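You operate a simulated robot arm through the tools that you are given. There is no shell and no other tool.

You are at the controls of a simulated robot arm. One attempt, no reset.

## Task
Tilt the riser to 3 degrees for reading and lay the worksheet pack square on it.
Fine: the edge toward the glass divider up, by the blue wheel and the digital level laid crosswise; the level goes back.

It is judged by the outcome, as a careful person would: the job done as asked, and still so three seconds after it is handed in. It fails if anything else is knocked over, pushed out of place, dropped, spilled or broken.

## Robot
A 7-joint arm with a two-finger parallel gripper, fixed in place. Base frame: the origin is at the foot of the arm, x ahead of it, y to its left, z up. Lengths are in mm, angles in degrees, forces in N, time in s.
With the tool pointing down near the work surface it reaches from about 440 to 900 mm from the base axis. Its first joint turns from -17.0 to 126.0 degrees. Payload 1.57 kg.
The tool frame sits at the grasp point between the pads (the TCP): z along the fingers, y along the line on which they close. The tips reach 30 mm beyond it. Largest opening 80 mm; finger width 17, thickness 12; the body of the gripper, 40 by 82 mm, starts 80 mm behind the TCP.
Orientation is told as [roll, pitch, yaw] about the base's x, y, z axes, in that order, counted from this pose: with the fingers straight down and closing along the base's y, the tool's x points along the base's -x, its y along +y and its z along -z.

## Interface
- The arm moves only by the tool jog_arm. Its argument "increments" is a list of rows, each a list of 6 numbers: the shift along the tool's x, y, z in m, then the turn, a rotation vector about the tool's x, y, z in degrees. In form: [[x, y, z, ax, ay, az], ...]. A call has 1 to 20 rows; each row is the pose to reach, as a shift and turn from the pose commanded when the call began, along the tool's axes at that moment. "gripper" is the finger opening in m, from 0 to 0.08, set as the call begins (left out, the last holds). Rows are played at 5 a second. More than 50 mm and 8.6 degrees between two rows, or a gripper value outside its range, and nothing of the call is played. Where a pose cannot be reached the arm comes as near as it can. A force on the tool above 40 N (or 10 N above the force at the start of the call, whichever is more), or a blocked arm, ends the call early, and 0.2 s more pass. The fingers move at their own pace (about 45 mm/s each) and stop on an object; they squeeze with about 43 N. The grip force told is the motor's: it shows also when the fingers shut on nothing. Time passes only in rows, and 0.2 s behind the last, so rows that repeat a pose let the fingers close. The reply holds the time, the measured pose of the TCP, the force on the tool along the base axes, the opening and the grip force, in the units named above and with some noise, with the torque about the TCP (base axes, N m) and any sound that the robot's microphone picked up, and new pictures: "show" is both (left out), scene, wrist or none.
- Cameras (640 x 400 px; columns grow to the right, rows downward): "scene" is fixed at [221.1, -649.5, 1493.2]; the picture's right is [0.70, -0.71, 0.00], its down [-0.59, -0.58, -0.56] and it looks along [0.40, 0.39, -0.83] (base axes); focal length 263 px, centre (320, 200). "wrist" rides on the gripper at [72, -6, -122] in the tool frame; the picture's right is [0.09, 1.00, 0.00], its down [-0.84, 0.08, -0.54] and it looks along [-0.54, 0.05, 0.84] (tool axes); focal length 238 px, centre (320, 200). There is no depth. A picture from a camera that has moved, and an enlarged one, comes with that camera's place and axes in the base frame and with its lens.
- move_column(by): slides the trunk up (or, below 0, down) by that many mm; the arm rides with it, the base frame stays. It gives what a move gives, with no picture.
- enlarge(camera, box): a new picture of the part [left, top, right, bottom] of that camera's present view, enlarged. No time passes.
- hand_in(): hands the job in; it is judged then, once.

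Nothing tells you positions but the pictures and the camera data. Unless the task says otherwise, let go and move clear before handing in.

The tools are called as name(argument=value, ...) on one line, values as JSON. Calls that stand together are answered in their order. jog_arm: Moves the arm, as the interface text tells. Its arguments: {"type":"object","properties":{"increments":{"type":"array"},"gripper":{"type":"number"},"show":{"type":"string","enum":["both","scene","wrist","none"]}},"required":["increments"]} The other tools are called the same way: move_column (by) slides the trunk up or down; enlarge (camera, box) takes an enlarged picture of a part of a camera's view; hand_in () hands the job in.

At the start:

```text
time_s: 0.0
tool_pos: [708.7, -35.7, 1055.9]
orientation: [0.0, 0.0, 0.0]
ft_force: [0.4, 1.0, -1.3]
wrist_torque: [0.04, 0.03, -0.01]
gripper_width: 80.0
grip_force: 0.1
trunk travel left (down, up): [-625.0, 165.0]
```

scene: 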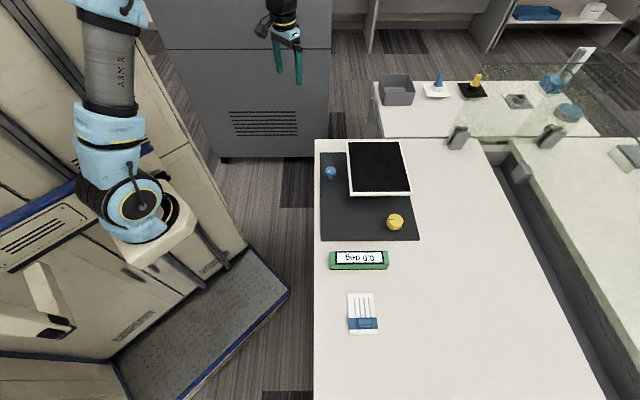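
wrist: 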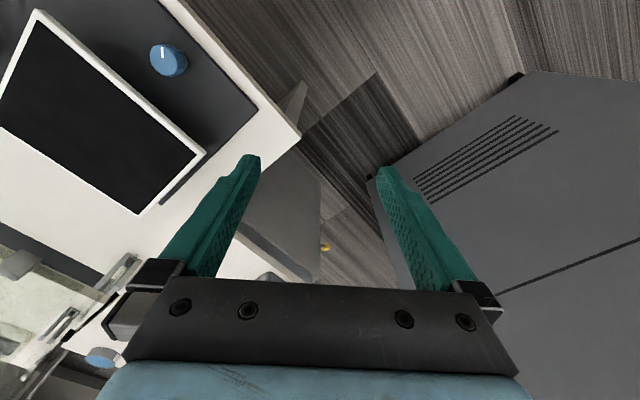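

I see a desk with a dark mat carrying a black-topped riser, a blue wheel, a yellow wheel, a digital level (green) and a worksheet pack (white/blue). I'll look closer before moving.

enlarge(camera="scene", box=[310, 130, 430, 205])

enlarge(camera="scene", box=[310, 185, 430, 260])

enlarge(camera="scene", box=[310, 235, 430, 345])

enlarge(camera="wrist", box=[0, 0, 320, 200])

enlarge(camera="scene", box=[360, 50, 640, 225])

```text
5.33 times, centred on (370, 168) of scene
camera zoom: at [221.1, -649.5, 1493.2], right [0.7, -0.71, 0.0], down [-0.59, -0.58, -0.56], along [0.4, 0.39, -0.83], focal length 1402 px, centre (53, 373)
```

zoom: 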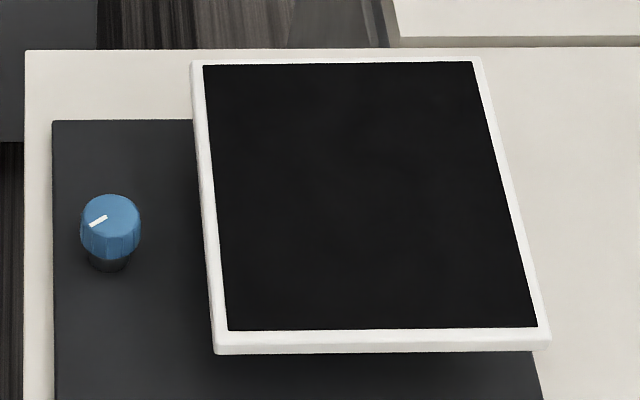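

```text
5.33 times, centred on (370, 222) of scene
camera zoom: at [221.1, -649.5, 1493.2], right [0.7, -0.71, 0.0], down [-0.59, -0.58, -0.56], along [0.4, 0.39, -0.83], focal length 1402 px, centre (53, 80)
```

zoom: 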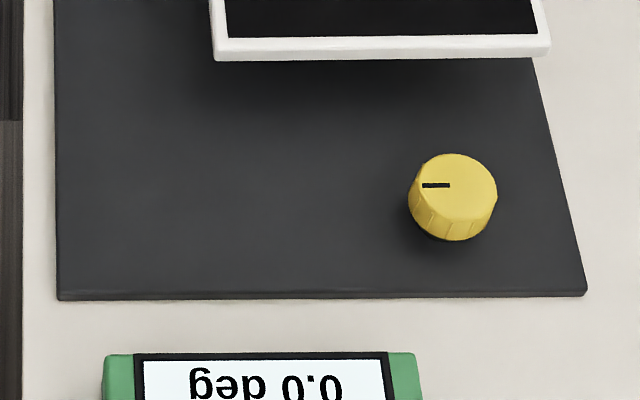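

```text
3.64 times, centred on (370, 290) of scene
camera zoom: at [221.1, -649.5, 1493.2], right [0.7, -0.71, 0.0], down [-0.59, -0.58, -0.56], along [0.4, 0.39, -0.83], focal length 956 px, centre (138, -127)
```

zoom: 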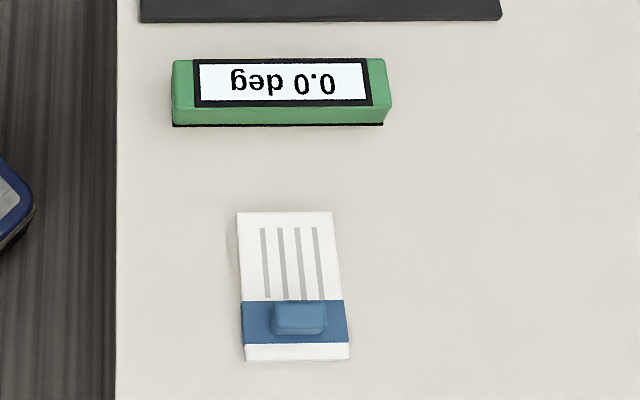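

```text
2.00 times, centred on (160, 100) of wrist
camera zoom: at [636.8, -41.1, 1175.4], right [-0.09, 1.0, 0.0], down [0.84, 0.08, 0.54], along [0.54, 0.05, -0.84], focal length 477 px, centre (640, 400)
```

zoom: 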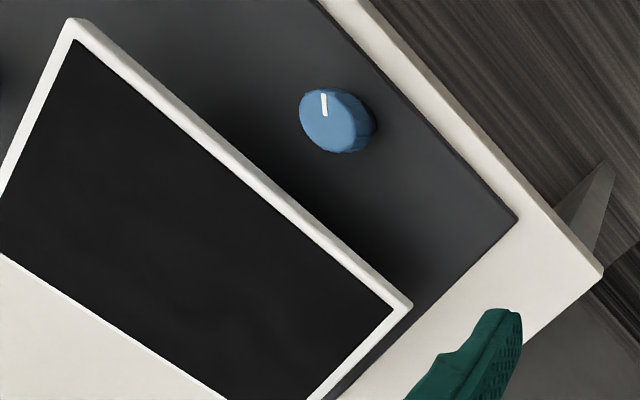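

```text
2.29 times, centred on (500, 138) of scene
camera zoom: at [221.1, -649.5, 1493.2], right [0.7, -0.71, 0.0], down [-0.59, -0.58, -0.56], along [0.4, 0.39, -0.83], focal length 601 px, centre (-91, 343)
```

zoom: 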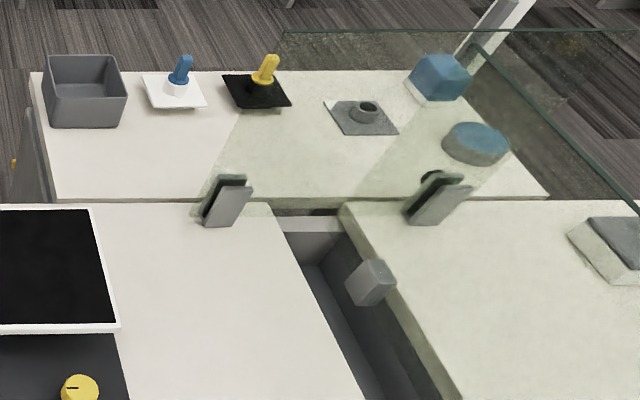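

Still surveying: I need to know where the glass divider stands and how the small fixtures look.

enlarge(camera="scene", box=[430, 40, 640, 171])

enlarge(camera="scene", box=[430, 110, 590, 210])

enlarge(camera="wrist", box=[0, 200, 200, 400])

enlarge(camera="scene", box=[370, 60, 470, 125])

enlarge(camera="scene", box=[310, 285, 410, 345])

enlarge(camera="scene", box=[320, 240, 400, 280])

```text
3.05 times, centred on (535, 106) of scene
camera zoom: at [221.1, -649.5, 1493.2], right [0.7, -0.71, 0.0], down [-0.59, -0.58, -0.56], along [0.4, 0.39, -0.83], focal length 801 px, centre (-335, 488)
```

zoom: 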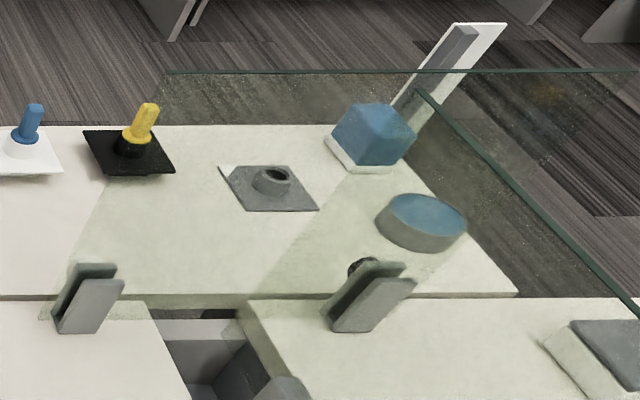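

```text
4.00 times, centred on (510, 160) of scene
camera zoom: at [221.1, -649.5, 1493.2], right [0.7, -0.71, 0.0], down [-0.59, -0.58, -0.56], along [0.4, 0.39, -0.83], focal length 1052 px, centre (-440, 360)
```

zoom: 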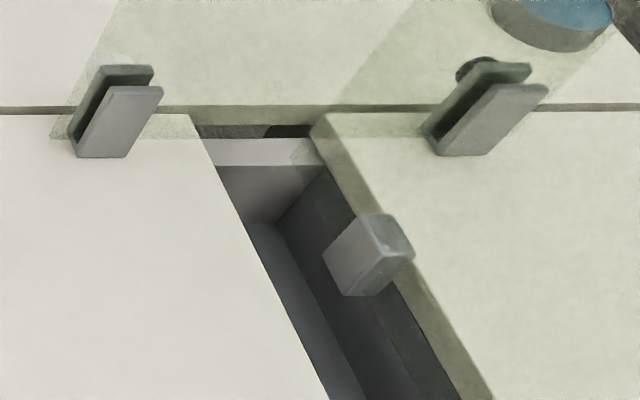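

```text
2.00 times, centred on (100, 300) of wrist
camera zoom: at [636.8, -41.1, 1175.4], right [-0.09, 1.0, 0.0], down [0.84, 0.08, 0.54], along [0.54, 0.05, -0.84], focal length 477 px, centre (760, 0)
```

zoom: 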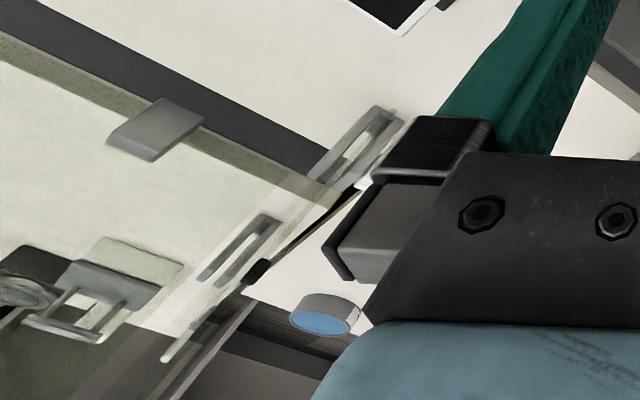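

```text
6.15 times, centred on (420, 92) of scene
camera zoom: at [221.1, -649.5, 1493.2], right [0.7, -0.71, 0.0], down [-0.59, -0.58, -0.56], along [0.4, 0.39, -0.83], focal length 1618 px, centre (-295, 862)
```

zoom: 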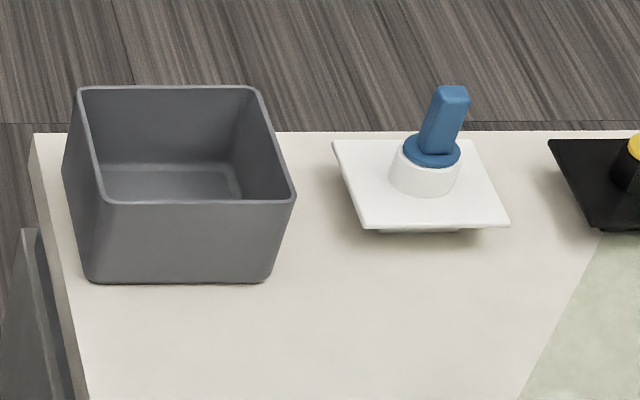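

```text
6.40 times, centred on (360, 315) of scene
camera zoom: at [221.1, -649.5, 1493.2], right [0.7, -0.71, 0.0], down [-0.59, -0.58, -0.56], along [0.4, 0.39, -0.83], focal length 1683 px, centre (64, -536)
```

zoom: 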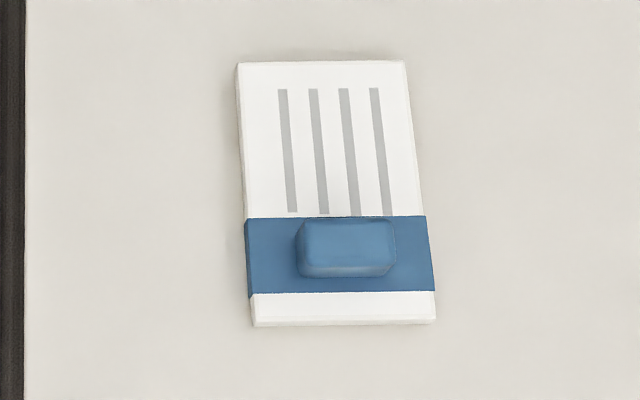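

```text
8.00 times, centred on (360, 260) of scene
camera zoom: at [221.1, -649.5, 1493.2], right [0.7, -0.71, 0.0], down [-0.59, -0.58, -0.56], along [0.4, 0.39, -0.83], focal length 2103 px, centre (0, -280)
```

zoom: 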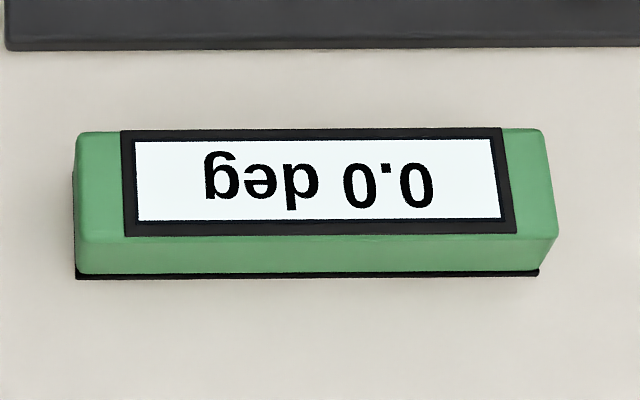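

The desk is turned about 45° in the base frame. I call u = base [0.70,-0.71] and w = base [0.71,0.70]. The glass stands on the +u side beyond the desk edge, with a short pane at the far end too. The level lies at about (512,-528) and the pack at about (400,-634). First I'll move high above the level, with the fingers closing along w, to check reach and get better views.

jog_arm(increments=[[0.0141, -0.0351, 0, 0, 0, 3.21], [0.0281, -0.0703, 0, 0, 0, 6.43], [0.0422, -0.1054, 0, 0, 0, 9.64], [0.0563, -0.1406, 0, 0, 0, 12.86], [0.0704, -0.1757, 0, 0, 0, 16.07], [0.0844, -0.2109, 0, 0, 0, 19.29], [0.0985, -0.246, 0, 0, 0, 22.5], [0.1126, -0.2811, 0, 0, 0, 25.71], [0.1266, -0.3163, 0, 0, 0, 28.93], [0.1407, -0.3514, 0, 0, 0, 32.14], [0.1548, -0.3866, 0, 0, 0, 35.36], [0.1689, -0.4217, 0, 0, 0, 38.57], [0.1829, -0.4569, 0, 0, 0, 41.79], [0.197, -0.492, 0, 0, 0, 45]])

```text
time_s: 3.0
tool_pos: [512.5, -530.0, 1053.4]
orientation: [0.0, 0.1, -45.0]
ft_force: [-0.2, 0.7, 0.2]
wrist_torque: [-0.04, 0.02, 0.05]
gripper_width: 79.6
grip_force: 0.0
trunk travel left (down, up): [-625.0, 165.0]
camera wrist: at [456.8, -481.0, 1175.0], right [0.64, 0.77, 0.0], down [0.65, -0.54, 0.54], along [0.42, -0.35, -0.84], focal length 238 px, centre (320, 200)
```

scene: 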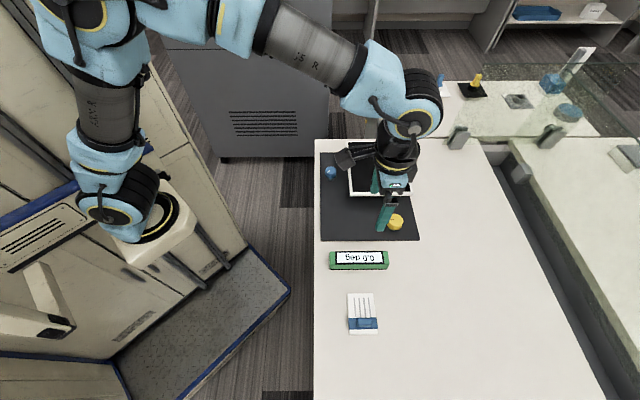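
wrist: 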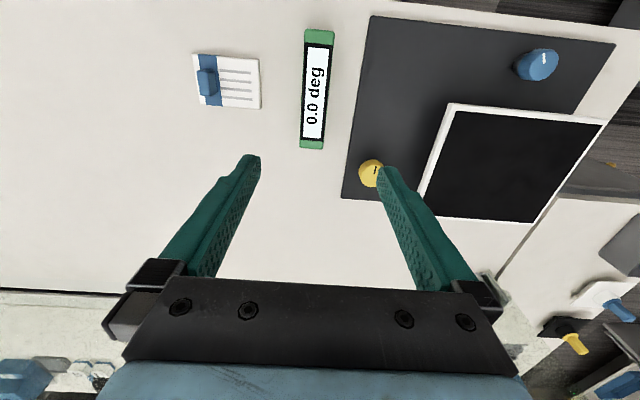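

The arm reaches easily, and the wrist view covers everything. I'll enlarge it to triangulate positions.

enlarge(camera="wrist", box=[180, 10, 350, 160])

enlarge(camera="wrist", box=[330, 0, 640, 230])

enlarge(camera="wrist", box=[500, 30, 580, 90])

```text
2.67 times, centred on (265, 85) of wrist
camera zoom: at [456.8, -481.0, 1175.0], right [0.64, 0.77, 0.0], down [0.65, -0.54, 0.54], along [0.42, -0.35, -0.84], focal length 636 px, centre (467, 507)
```

zoom: 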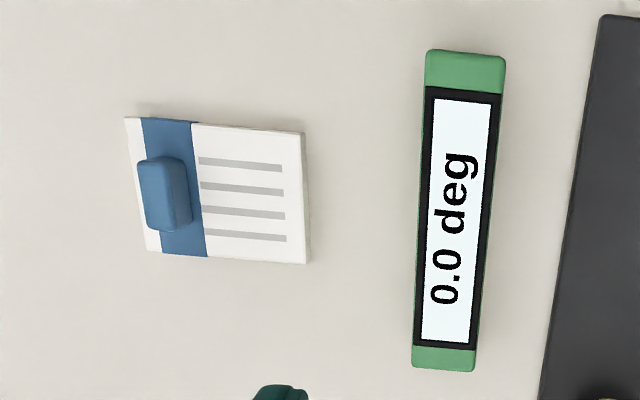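

```text
1.74 times, centred on (485, 115) of wrist
camera zoom: at [456.8, -481.0, 1175.0], right [0.64, 0.77, 0.0], down [0.65, -0.54, 0.54], along [0.42, -0.35, -0.84], focal length 414 px, centre (33, 348)
```

zoom: 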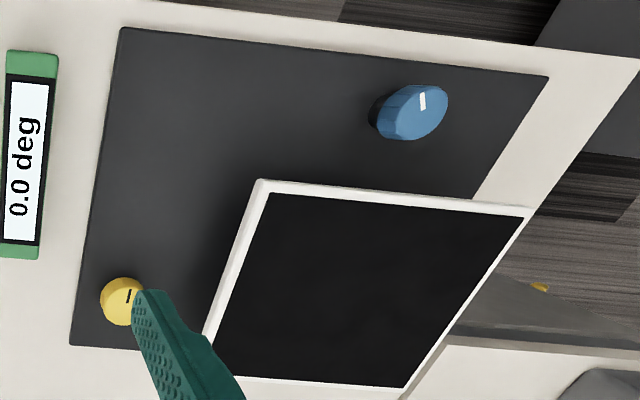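

```text
6.67 times, centred on (540, 60) of wrist
camera zoom: at [456.8, -481.0, 1175.0], right [0.64, 0.77, 0.0], down [0.65, -0.54, 0.54], along [0.42, -0.35, -0.84], focal length 1589 px, centre (-1147, 1133)
```

zoom: 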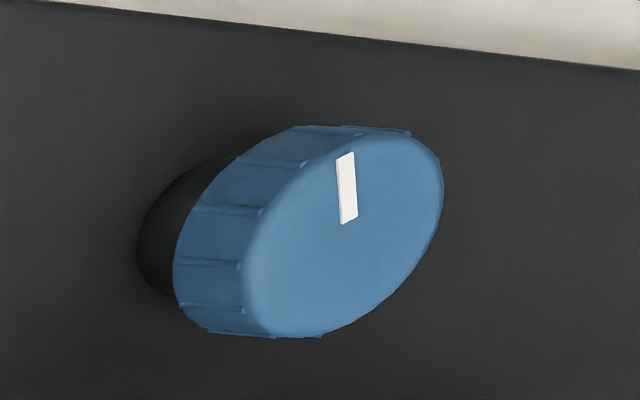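

Next I'll check the scene camera's calibration against the known fingertip positions.

enlarge(camera="scene", box=[340, 150, 440, 240])

enlarge(camera="wrist", box=[180, 140, 460, 315])

```text
4.44 times, centred on (390, 195) of scene
camera zoom: at [221.1, -649.5, 1493.2], right [0.7, -0.71, 0.0], down [-0.59, -0.58, -0.56], along [0.4, 0.39, -0.83], focal length 1168 px, centre (9, 222)
```

zoom: 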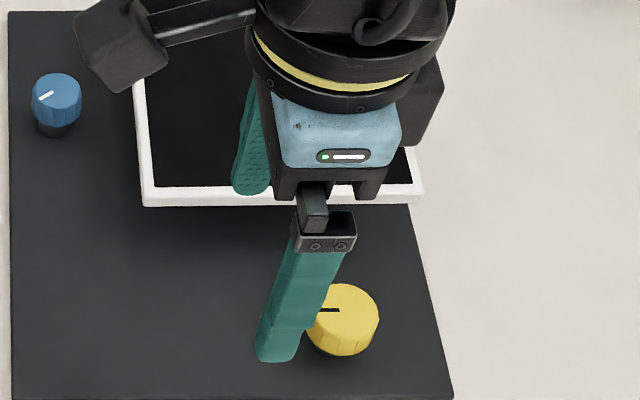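

```text
2.29 times, centred on (320, 228) of wrist
camera zoom: at [456.8, -481.0, 1175.0], right [0.64, 0.77, 0.0], down [0.65, -0.54, 0.54], along [0.42, -0.35, -0.84], focal length 545 px, centre (320, 137)
```

zoom: 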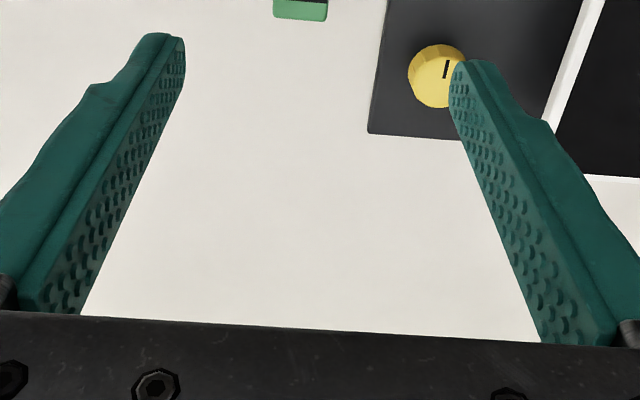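

The scene camera agrees with the fingertips to within a few mm. The level's centre is about (503,-530) with its top near z≈762. I'll move over it and descend to TCP z≈830.

jog_arm(increments=[[0.0064, -0.0071, 0.035, 0, 0, 0], [0.0064, -0.0071, 0.075, 0, 0, 0], [0.0064, -0.0071, 0.115, 0, 0, 0], [0.0064, -0.0071, 0.155, 0, 0, 0], [0.0064, -0.0071, 0.19, 0, 0, 0], [0.0064, -0.0071, 0.223, 0, 0, 0], [0.0064, -0.0071, 0.223, 0, 0, 0]])

```text
time_s: 4.6
tool_pos: [503.3, -528.7, 831.2]
orientation: [0.0, 0.0, -44.9]
ft_force: [0.0, 0.3, 0.9]
wrist_torque: [0.0, -0.03, 0.0]
gripper_width: 80.1
grip_force: 0.1
trunk travel left (down, up): [-625.0, 165.0]
camera wrist: at [446.9, -480.6, 952.3], right [0.64, 0.77, 0.0], down [0.65, -0.54, 0.54], along [0.42, -0.35, -0.84], focal length 238 px, centre (320, 200)
```

scene: 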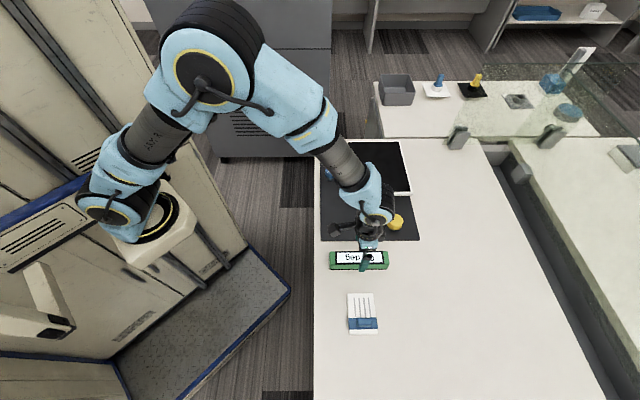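
wrist: 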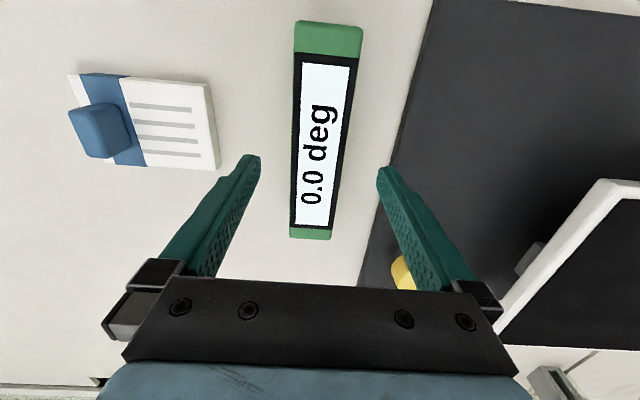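

The level is aligned with the tool axes to within 0.1°, is about 41 mm wide, and its centre is at tool (-3.7,-1.4) mm. I'll centre on it and lower the open fingers around it.

jog_arm(increments=[[-0.0037, -0.0014, 0.02, 0, 0, 0], [-0.0037, -0.0014, 0.04, 0, 0, 0], [-0.0037, -0.0014, 0.055, 0, 0, 0], [-0.0037, -0.0014, 0.055, 0, 0, 0]])

enlarge(camera="scene", box=[310, 220, 410, 285])

enlarge(camera="wrist", box=[200, 120, 440, 270])

```text
time_s: 5.6
tool_pos: [501.7, -533.0, 776.0]
orientation: [0.1, -0.1, -45.0]
ft_force: [0.0, -0.8, -0.4]
wrist_torque: [0.0, 0.0, -0.02]
gripper_width: 80.1
grip_force: 0.1
trunk travel left (down, up): [-625.0, 165.0]
camera wrist: at [447.3, -484.8, 897.6], right [0.64, 0.77, 0.0], down [0.65, -0.54, 0.54], along [0.42, -0.35, -0.84], focal length 238 px, centre (320, 200)
```

scene: 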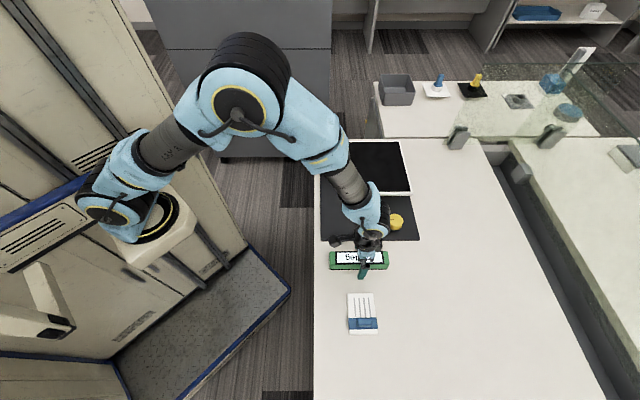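
wrist: 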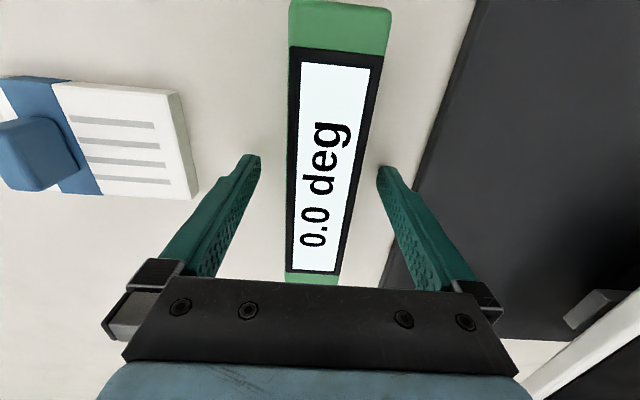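

```text
6.15 times, centred on (360, 252) of scene
camera zoom: at [221.1, -649.5, 1493.2], right [0.7, -0.71, 0.0], down [-0.59, -0.58, -0.56], along [0.4, 0.39, -0.83], focal length 1618 px, centre (74, -123)
```

zoom: 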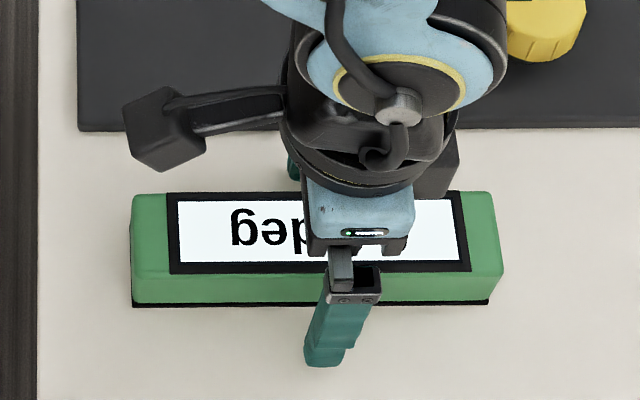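

```text
2.67 times, centred on (320, 195) of wrist
camera zoom: at [447.3, -484.8, 897.6], right [0.64, 0.77, 0.0], down [0.65, -0.54, 0.54], along [0.42, -0.35, -0.84], focal length 636 px, centre (320, 213)
```

zoom: 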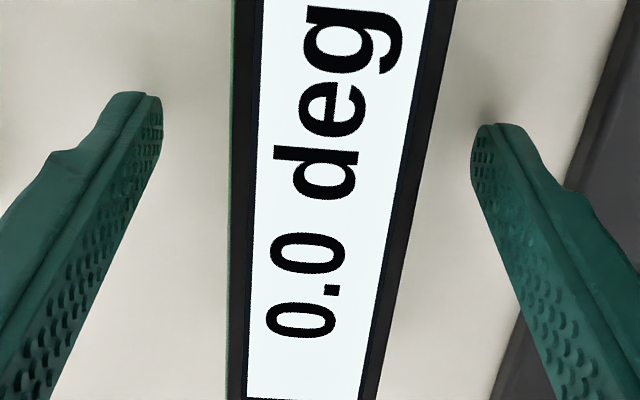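

The fingers straddle the level with the tips about 10 mm above the desk (desk z≈736, level top ≈775). I'll close on it.

jog_arm(increments=[[0, 0, 0, 0, 0, 0], [0, 0, 0, 0, 0, 0], [0, 0, 0, 0, 0, 0], [0, 0, 0, 0, 0, 0], [0, 0, 0, 0, 0, 0]], gripper=0.03)

```text
time_s: 6.8
tool_pos: [503.3, -533.2, 777.1]
orientation: [-0.1, -0.1, -45.0]
ft_force: [0.4, -0.1, -0.6]
wrist_torque: [0.02, -0.02, 0.03]
gripper_width: 41.4
grip_force: 39.4
trunk travel left (down, up): [-625.0, 165.0]
camera wrist: at [447.4, -484.8, 897.8], right [0.64, 0.77, 0.0], down [0.65, -0.54, 0.54], along [0.42, -0.35, -0.84], focal length 238 px, centre (320, 200)
```

scene: 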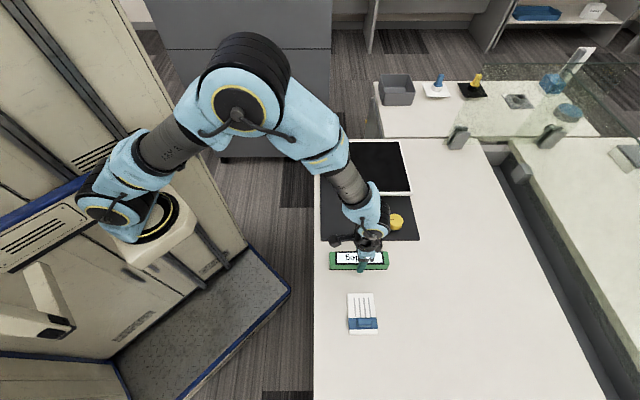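
wrist: 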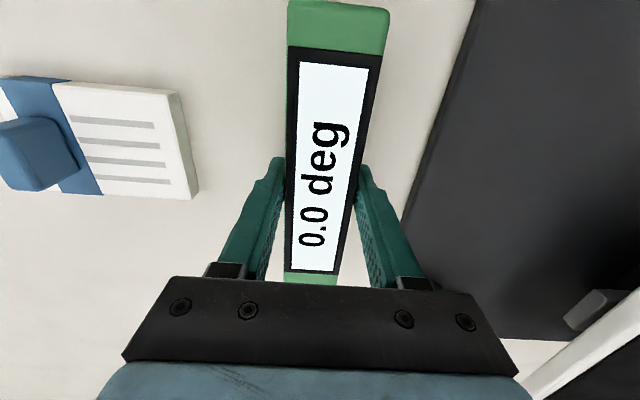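

The level is gripped (41.4 mm wide). I'll lift it straight up, carry it across to above the riser (centre about (786,-367), top about z 811), and look.

jog_arm(increments=[[0, 0, -0.02, 0, 0, 0], [0, 0, -0.06, 0, 0, 0], [0, 0, -0.1, 0, 0, 0], [0, 0, -0.14, 0, 0, 0], [0, 0, -0.16, 0, 0, 0], [-0.01, 0.036, -0.16, 0, 0, 0], [-0.02, 0.076, -0.16, 0, 0, 0], [-0.03, 0.116, -0.16, 0, 0, 0], [-0.04, 0.156, -0.16, 0, 0, 0], [-0.05, 0.196, -0.16, 0, 0, 0], [-0.06, 0.236, -0.16, 0, 0, 0], [-0.07, 0.276, -0.16, 0, 0, 0], [-0.08, 0.3, -0.16, 0, 0, 0], [-0.083, 0.316, -0.16, 0, 0, 0], [-0.083, 0.316, -0.16, 0, 0, 0]])

```text
time_s: 10.0
tool_pos: [785.4, -367.8, 937.8]
orientation: [-0.1, 0.0, -45.0]
ft_force: [-0.2, 0.2, -0.5]
wrist_torque: [0.01, -0.03, -0.01]
gripper_width: 41.5
grip_force: 43.1
trunk travel left (down, up): [-625.0, 165.0]
camera wrist: at [730.8, -319.5, 1057.7], right [0.64, 0.77, 0.0], down [0.65, -0.54, 0.54], along [0.42, -0.35, -0.84], focal length 238 px, centre (320, 200)
```

scene: 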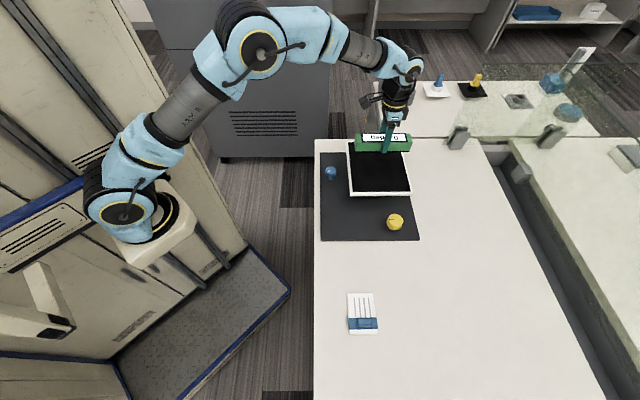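
wrist: 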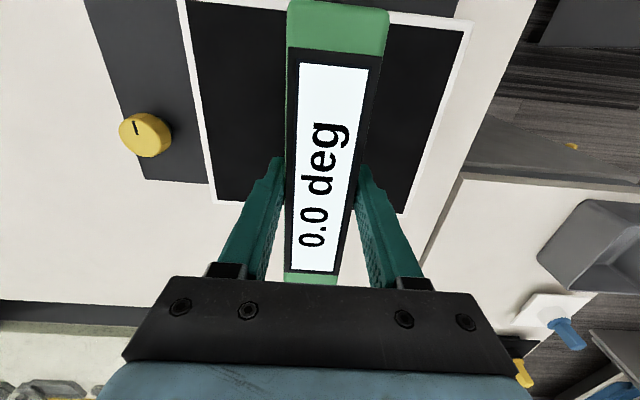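

The level hangs over the riser. I'll enlarge to find the riser edges and check alignment.

enlarge(camera="wrist", box=[160, 0, 480, 230])

enlarge(camera="scene", box=[330, 120, 430, 205])

```text
1.74 times, centred on (320, 115) of wrist
camera zoom: at [730.8, -319.5, 1057.7], right [0.64, 0.77, 0.0], down [0.65, -0.54, 0.54], along [0.42, -0.35, -0.84], focal length 414 px, centre (320, 348)
```

zoom: 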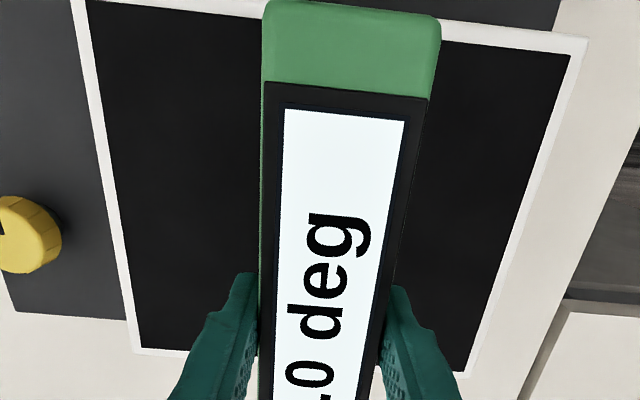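

```text
4.71 times, centred on (380, 162) of scene
camera zoom: at [221.1, -649.5, 1493.2], right [0.7, -0.71, 0.0], down [-0.59, -0.58, -0.56], along [0.4, 0.39, -0.83], focal length 1237 px, centre (38, 376)
```

zoom: 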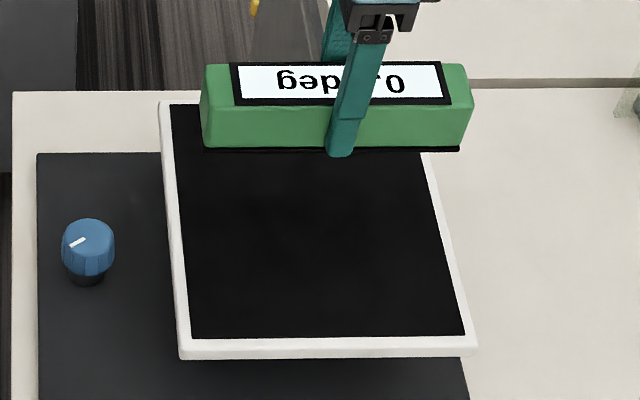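

The riser is aligned with the tool to about a degree, and its centre is about 2.5 mm further toward +u. I'll lower the level to just above the riser.

jog_arm(increments=[[-0.0025, 0, 0.02, 0, 0, 0], [-0.0025, 0, 0.045, 0, 0, 0], [-0.0025, 0, 0.065, 0, 0, 0], [-0.0025, 0, 0.065, 0, 0, 0]])

enlarge(camera="scene", box=[330, 120, 430, 205])

enlarge(camera="wrist", box=[160, 0, 480, 230])

```text
time_s: 11.0
tool_pos: [787.3, -369.5, 871.3]
orientation: [0.0, 0.0, -45.0]
ft_force: [-0.2, 0.7, -0.2]
wrist_torque: [0.01, 0.0, -0.04]
gripper_width: 41.4
grip_force: 43.0
trunk travel left (down, up): [-625.0, 165.0]
camera wrist: at [732.3, -322.8, 992.3], right [0.64, 0.77, 0.0], down [0.65, -0.54, 0.54], along [0.42, -0.35, -0.84], focal length 238 px, centre (320, 200)
```

scene: 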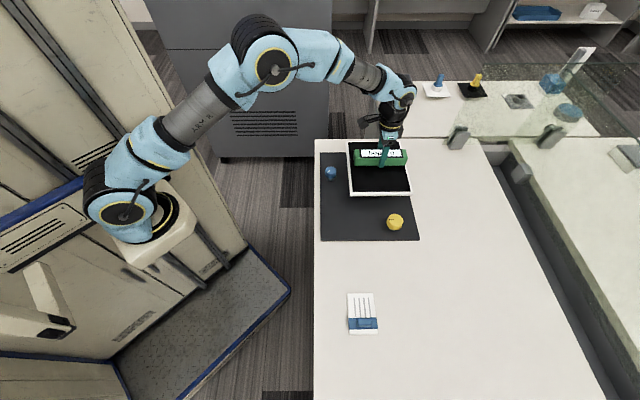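
wrist: 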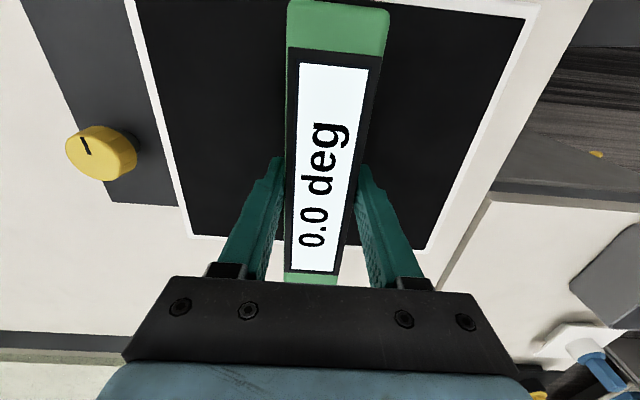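

```text
4.71 times, centred on (380, 162) of scene
camera zoom: at [221.1, -649.5, 1493.2], right [0.7, -0.71, 0.0], down [-0.59, -0.58, -0.56], along [0.4, 0.39, -0.83], focal length 1237 px, centre (38, 376)
```

zoom: 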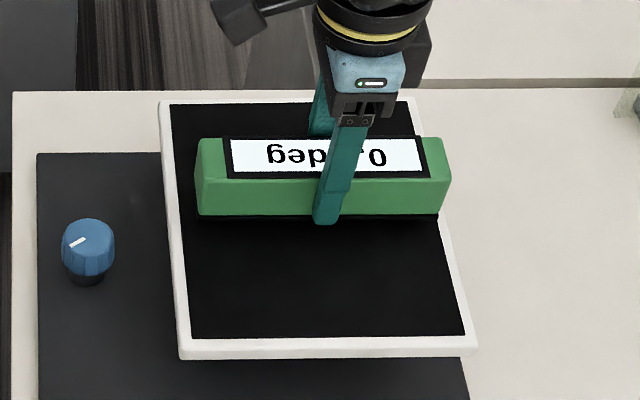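

```text
1.74 times, centred on (320, 115) of wrist
camera zoom: at [732.3, -322.8, 992.3], right [0.64, 0.77, 0.0], down [0.65, -0.54, 0.54], along [0.42, -0.35, -0.84], focal length 414 px, centre (320, 348)
```

zoom: 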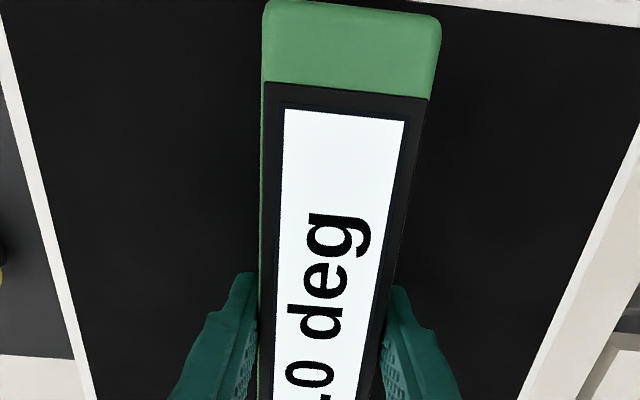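

The level is centred over the black pad with margins on each end. I'll lower it gently, watching the contact force.

jog_arm(increments=[[0.0015, 0, 0.006, 0, 0, 0], [0.0015, 0, 0.012, 0, 0, 0], [0.0015, 0, 0.012, 0, 0, 0]], show="none")

enlarge(camera="scene", box=[345, 140, 425, 200])

```text
time_s: 11.8
tool_pos: [786.1, -368.2, 858.1]
orientation: [0.0, 0.1, -45.0]
ft_force: [-0.2, -0.3, -0.3]
wrist_torque: [-0.05, -0.07, 0.0]
gripper_width: 41.6
grip_force: 42.8
trunk travel left (down, up): [-625.0, 165.0]
```

```text
6.67 times, centred on (385, 170) of scene
camera zoom: at [221.1, -649.5, 1493.2], right [0.7, -0.71, 0.0], down [-0.59, -0.58, -0.56], along [0.4, 0.39, -0.83], focal length 1753 px, centre (-113, 400)
```

zoom: 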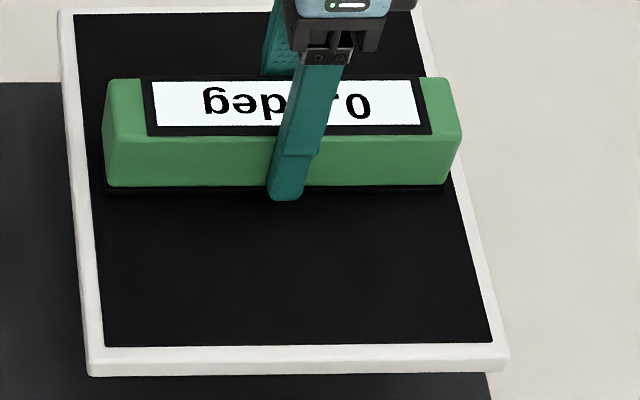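

jog_arm(increments=[[0.002, 0, 0.001, 0, 0, 0], [0.002, 0, 0.002, 0, 0, 0], [0.002, 0, 0.003, 0, 0, 0]], show="none")

```text
time_s: 12.6
tool_pos: [785.0, -366.5, 857.2]
orientation: [0.1, -0.2, -45.1]
ft_force: [-1.8, -0.7, 13.8]
wrist_torque: [-0.95, -0.89, -0.05]
gripper_width: 41.8
grip_force: 42.3
trunk travel left (down, up): [-625.0, 165.0]
```

Contact came at the +u end of the level, so the riser is presently a little higher on that side. I'll tilt the tool slightly so the level seats flat instead of dropping.

jog_arm(increments=[[0, 0, 0, 0, -0.5, 0], [0, 0, 0, 0, -1.0, 0], [0, 0, 0, 0, -1.0, 0]], show="none")

enlarge(camera="scene", box=[345, 140, 425, 200])

```text
time_s: 13.4
tool_pos: [785.6, -367.6, 858.5]
orientation: [0.0, -1.2, -45.0]
ft_force: [4.7, -3.3, 24.2]
wrist_torque: [0.51, 0.58, -0.06]
gripper_width: 41.5
grip_force: 43.1
trunk travel left (down, up): [-625.0, 165.0]
```

```text
6.67 times, centred on (385, 170) of scene
camera zoom: at [221.1, -649.5, 1493.2], right [0.7, -0.71, 0.0], down [-0.59, -0.58, -0.56], along [0.4, 0.39, -0.83], focal length 1753 px, centre (-113, 400)
```

zoom: 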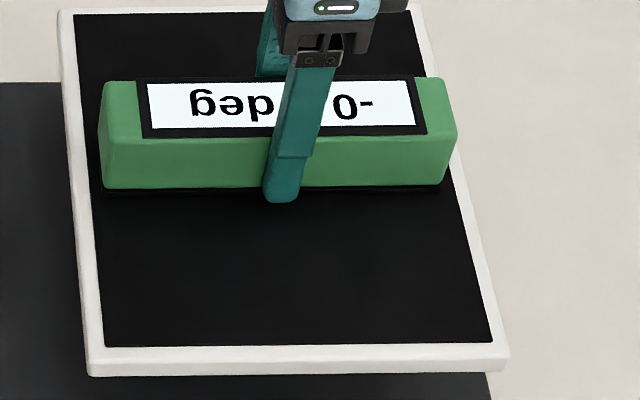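

The level is now seated nearly flat and its display reads "-0.x" with the +u side slightly up. I'll release it.

jog_arm(increments=[[0, 0, 0, 0, 0, 0], [0, 0, 0, 0, 0, 0], [0, 0, 0, 0, 0, 0]], gripper=0.07)

enlarge(camera="wrist", box=[260, 0, 420, 290])

enlarge(camera="scene", box=[345, 140, 425, 200])

```text
time_s: 14.2
tool_pos: [785.0, -367.0, 856.8]
orientation: [0.1, -0.9, -45.0]
ft_force: [-0.1, 0.1, -0.4]
wrist_torque: [0.0, 0.03, -0.02]
gripper_width: 70.0
grip_force: 0.0
trunk travel left (down, up): [-625.0, 165.0]
camera wrist: at [727.8, -317.7, 975.8], right [0.64, 0.77, 0.0], down [0.64, -0.53, 0.56], along [0.43, -0.36, -0.83], focal length 238 px, centre (320, 200)
```

scene: 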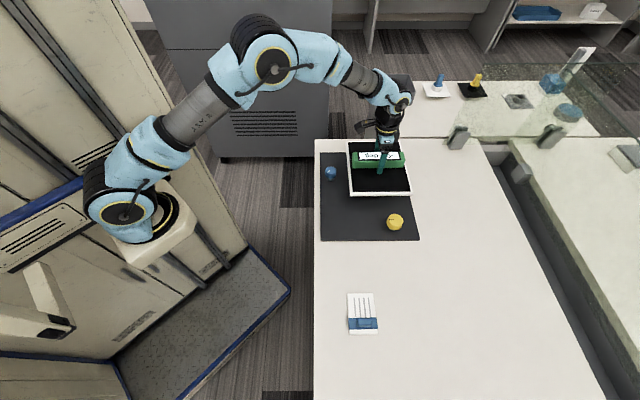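
wrist: 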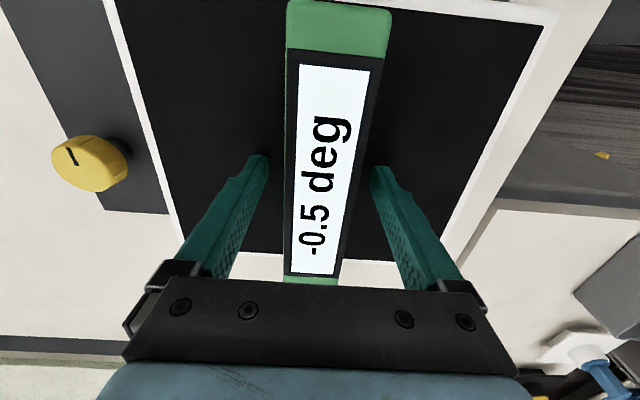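

```text
1.38 times, centred on (340, 145) of wrist
camera zoom: at [727.8, -317.7, 975.8], right [0.64, 0.77, 0.0], down [0.64, -0.53, 0.56], along [0.43, -0.36, -0.83], focal length 329 px, centre (292, 276)
```

zoom: 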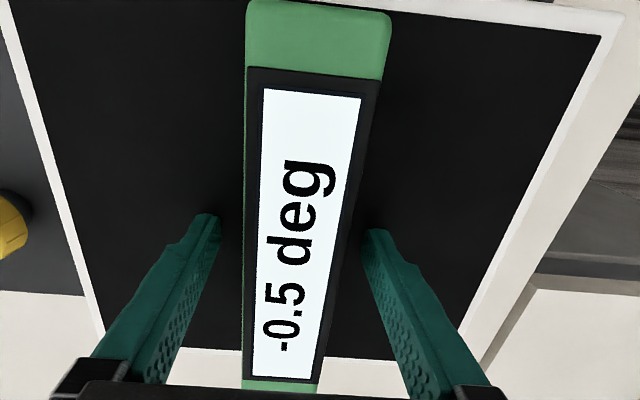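

```text
6.67 times, centred on (385, 170) of scene
camera zoom: at [221.1, -649.5, 1493.2], right [0.7, -0.71, 0.0], down [-0.59, -0.58, -0.56], along [0.4, 0.39, -0.83], focal length 1753 px, centre (-113, 400)
```

zoom: 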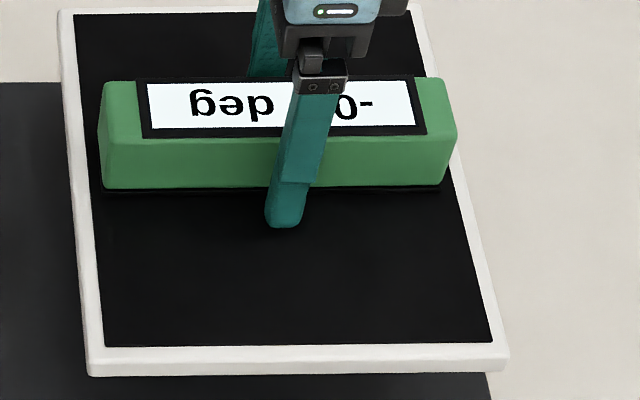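

The level is laid crosswise on the pad and reads -0.5 deg; with the +u (glass) side up it reads negative, so the target display is -3.0. I'll lift clear and move above the blue wheel, at about (673,-257) with its top near z 787.

jog_arm(increments=[[0, 0, -0.02, 0, 0, 0], [0, 0, -0.05, 0, 0.3, 0], [0, 0, -0.08, 0, 0.6, 0], [0.03, 0, -0.085, 0, 1, 0], [0.07, -0.0005, -0.085, 0, 1, 0], [0.11, -0.001, -0.085, 0, 1, 0], [0.14, -0.0015, -0.085, 0, 1, 0], [0.157, -0.0018, -0.085, 0, 1, 0], [0.157, -0.0018, -0.085, 0, 1, 0]], gripper=0.07)

enlarge(camera="wrist", box=[220, 90, 420, 240])

enlarge(camera="scene", box=[315, 130, 415, 205])

```text
time_s: 16.2
tool_pos: [671.7, -255.7, 939.2]
orientation: [0.0, 0.0, -45.2]
ft_force: [0.3, 1.1, -0.7]
wrist_torque: [0.01, 0.02, 0.01]
gripper_width: 70.1
grip_force: 0.0
trunk travel left (down, up): [-625.0, 165.0]
camera wrist: at [616.2, -208.9, 1059.1], right [0.64, 0.77, 0.0], down [0.65, -0.54, 0.54], along [0.42, -0.35, -0.84], focal length 238 px, centre (320, 200)
```

scene: 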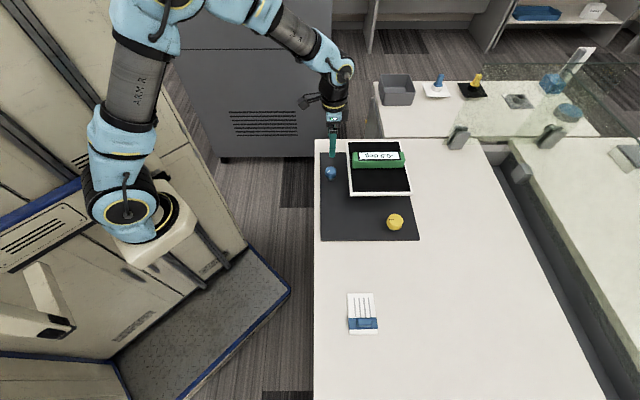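
wrist: 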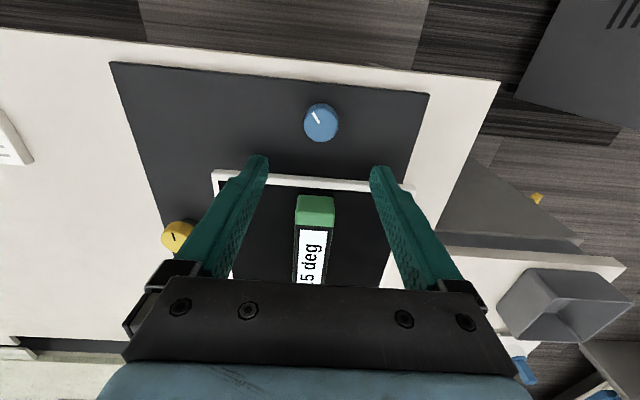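

```text
2.67 times, centred on (320, 165) of wrist
camera zoom: at [616.2, -208.9, 1059.1], right [0.64, 0.77, 0.0], down [0.65, -0.54, 0.54], along [0.42, -0.35, -0.84], focal length 636 px, centre (320, 293)
```

zoom: 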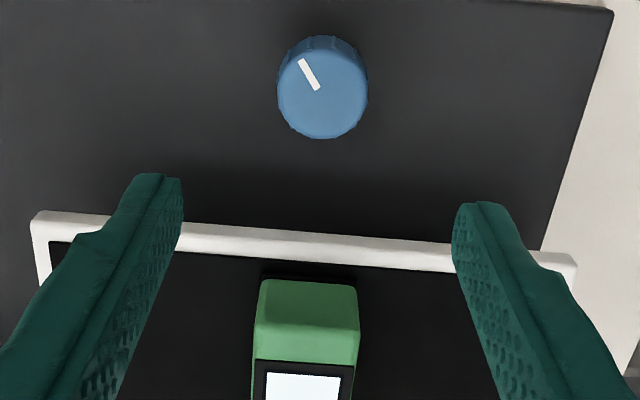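

```text
5.33 times, centred on (365, 168) of scene
camera zoom: at [221.1, -649.5, 1493.2], right [0.7, -0.71, 0.0], down [-0.59, -0.58, -0.56], along [0.4, 0.39, -0.83], focal length 1402 px, centre (80, 373)
```

zoom: 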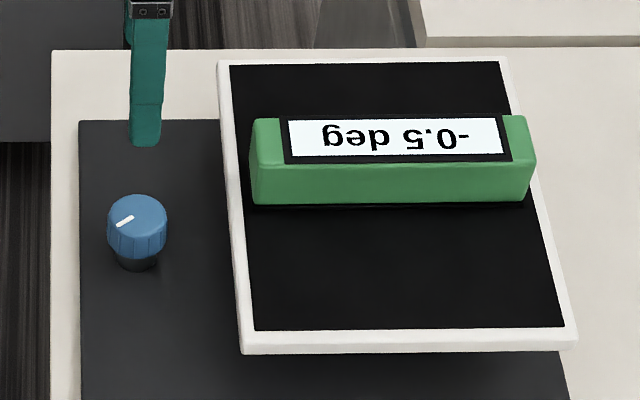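

The knob's centre is at tool (-2.2,+1.9) mm, and the level display is easy to read from the scene camera. I'll descend around the knob.

jog_arm(increments=[[-0.0022, 0.0019, 0.03, 0, 0, 0], [-0.0022, 0.0019, 0.07, 0, 0, 0], [-0.0022, 0.0019, 0.11, 0, 0, 0], [-0.0022, 0.0019, 0.13, 0, 0, 0], [-0.0022, 0.0019, 0.143, 0, 0, 0], [-0.0022, 0.0019, 0.143, 0, 0, 0]])

enlarge(camera="wrist", box=[220, 90, 420, 240])

enlarge(camera="scene", box=[315, 130, 415, 205])

```text
time_s: 17.6
tool_pos: [674.6, -256.9, 797.3]
orientation: [0.0, 0.0, -45.1]
ft_force: [0.0, 0.2, 0.3]
wrist_torque: [0.02, -0.03, -0.02]
gripper_width: 69.9
grip_force: 0.1
trunk travel left (down, up): [-625.0, 165.0]
camera wrist: at [618.9, -209.0, 916.1], right [0.64, 0.77, 0.0], down [0.65, -0.54, 0.54], along [0.42, -0.35, -0.84], focal length 238 px, centre (320, 200)
```

scene: 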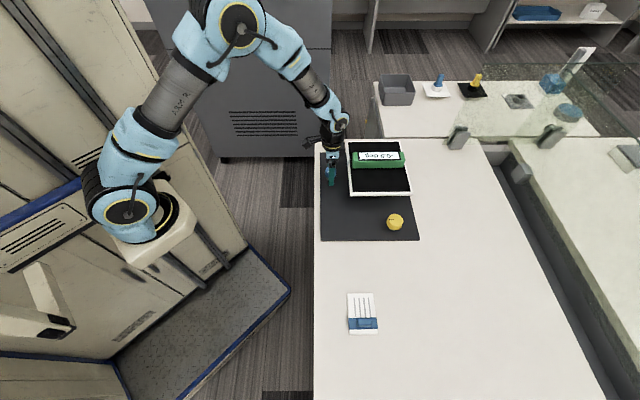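
wrist: 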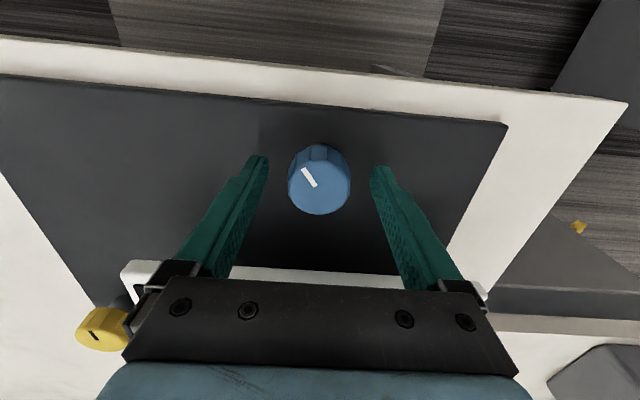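

```text
2.67 times, centred on (320, 165) of wrist
camera zoom: at [618.9, -209.0, 916.1], right [0.64, 0.77, 0.0], down [0.65, -0.54, 0.54], along [0.42, -0.35, -0.84], focal length 636 px, centre (320, 293)
```

zoom: 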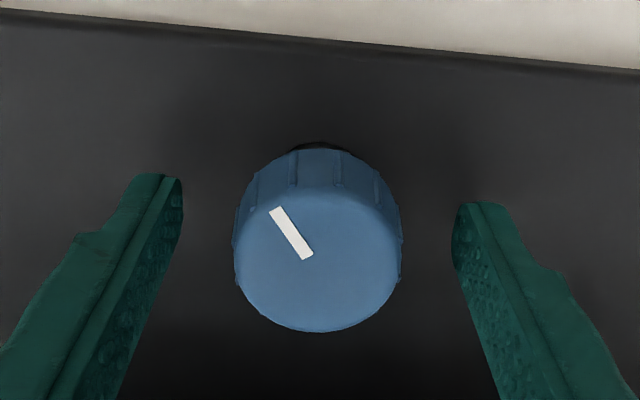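

```text
5.33 times, centred on (365, 168) of scene
camera zoom: at [221.1, -649.5, 1493.2], right [0.7, -0.71, 0.0], down [-0.59, -0.58, -0.56], along [0.4, 0.39, -0.83], focal length 1402 px, centre (80, 373)
```

zoom: 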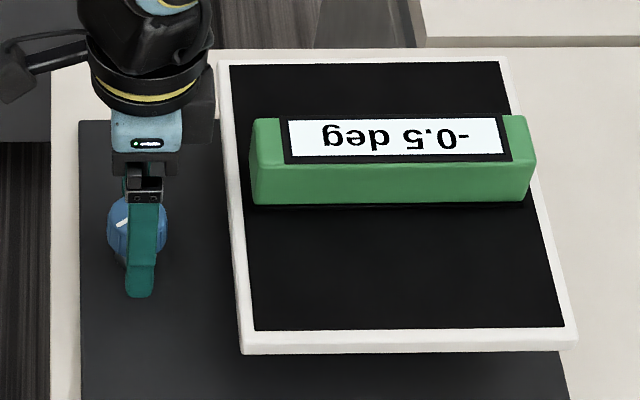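

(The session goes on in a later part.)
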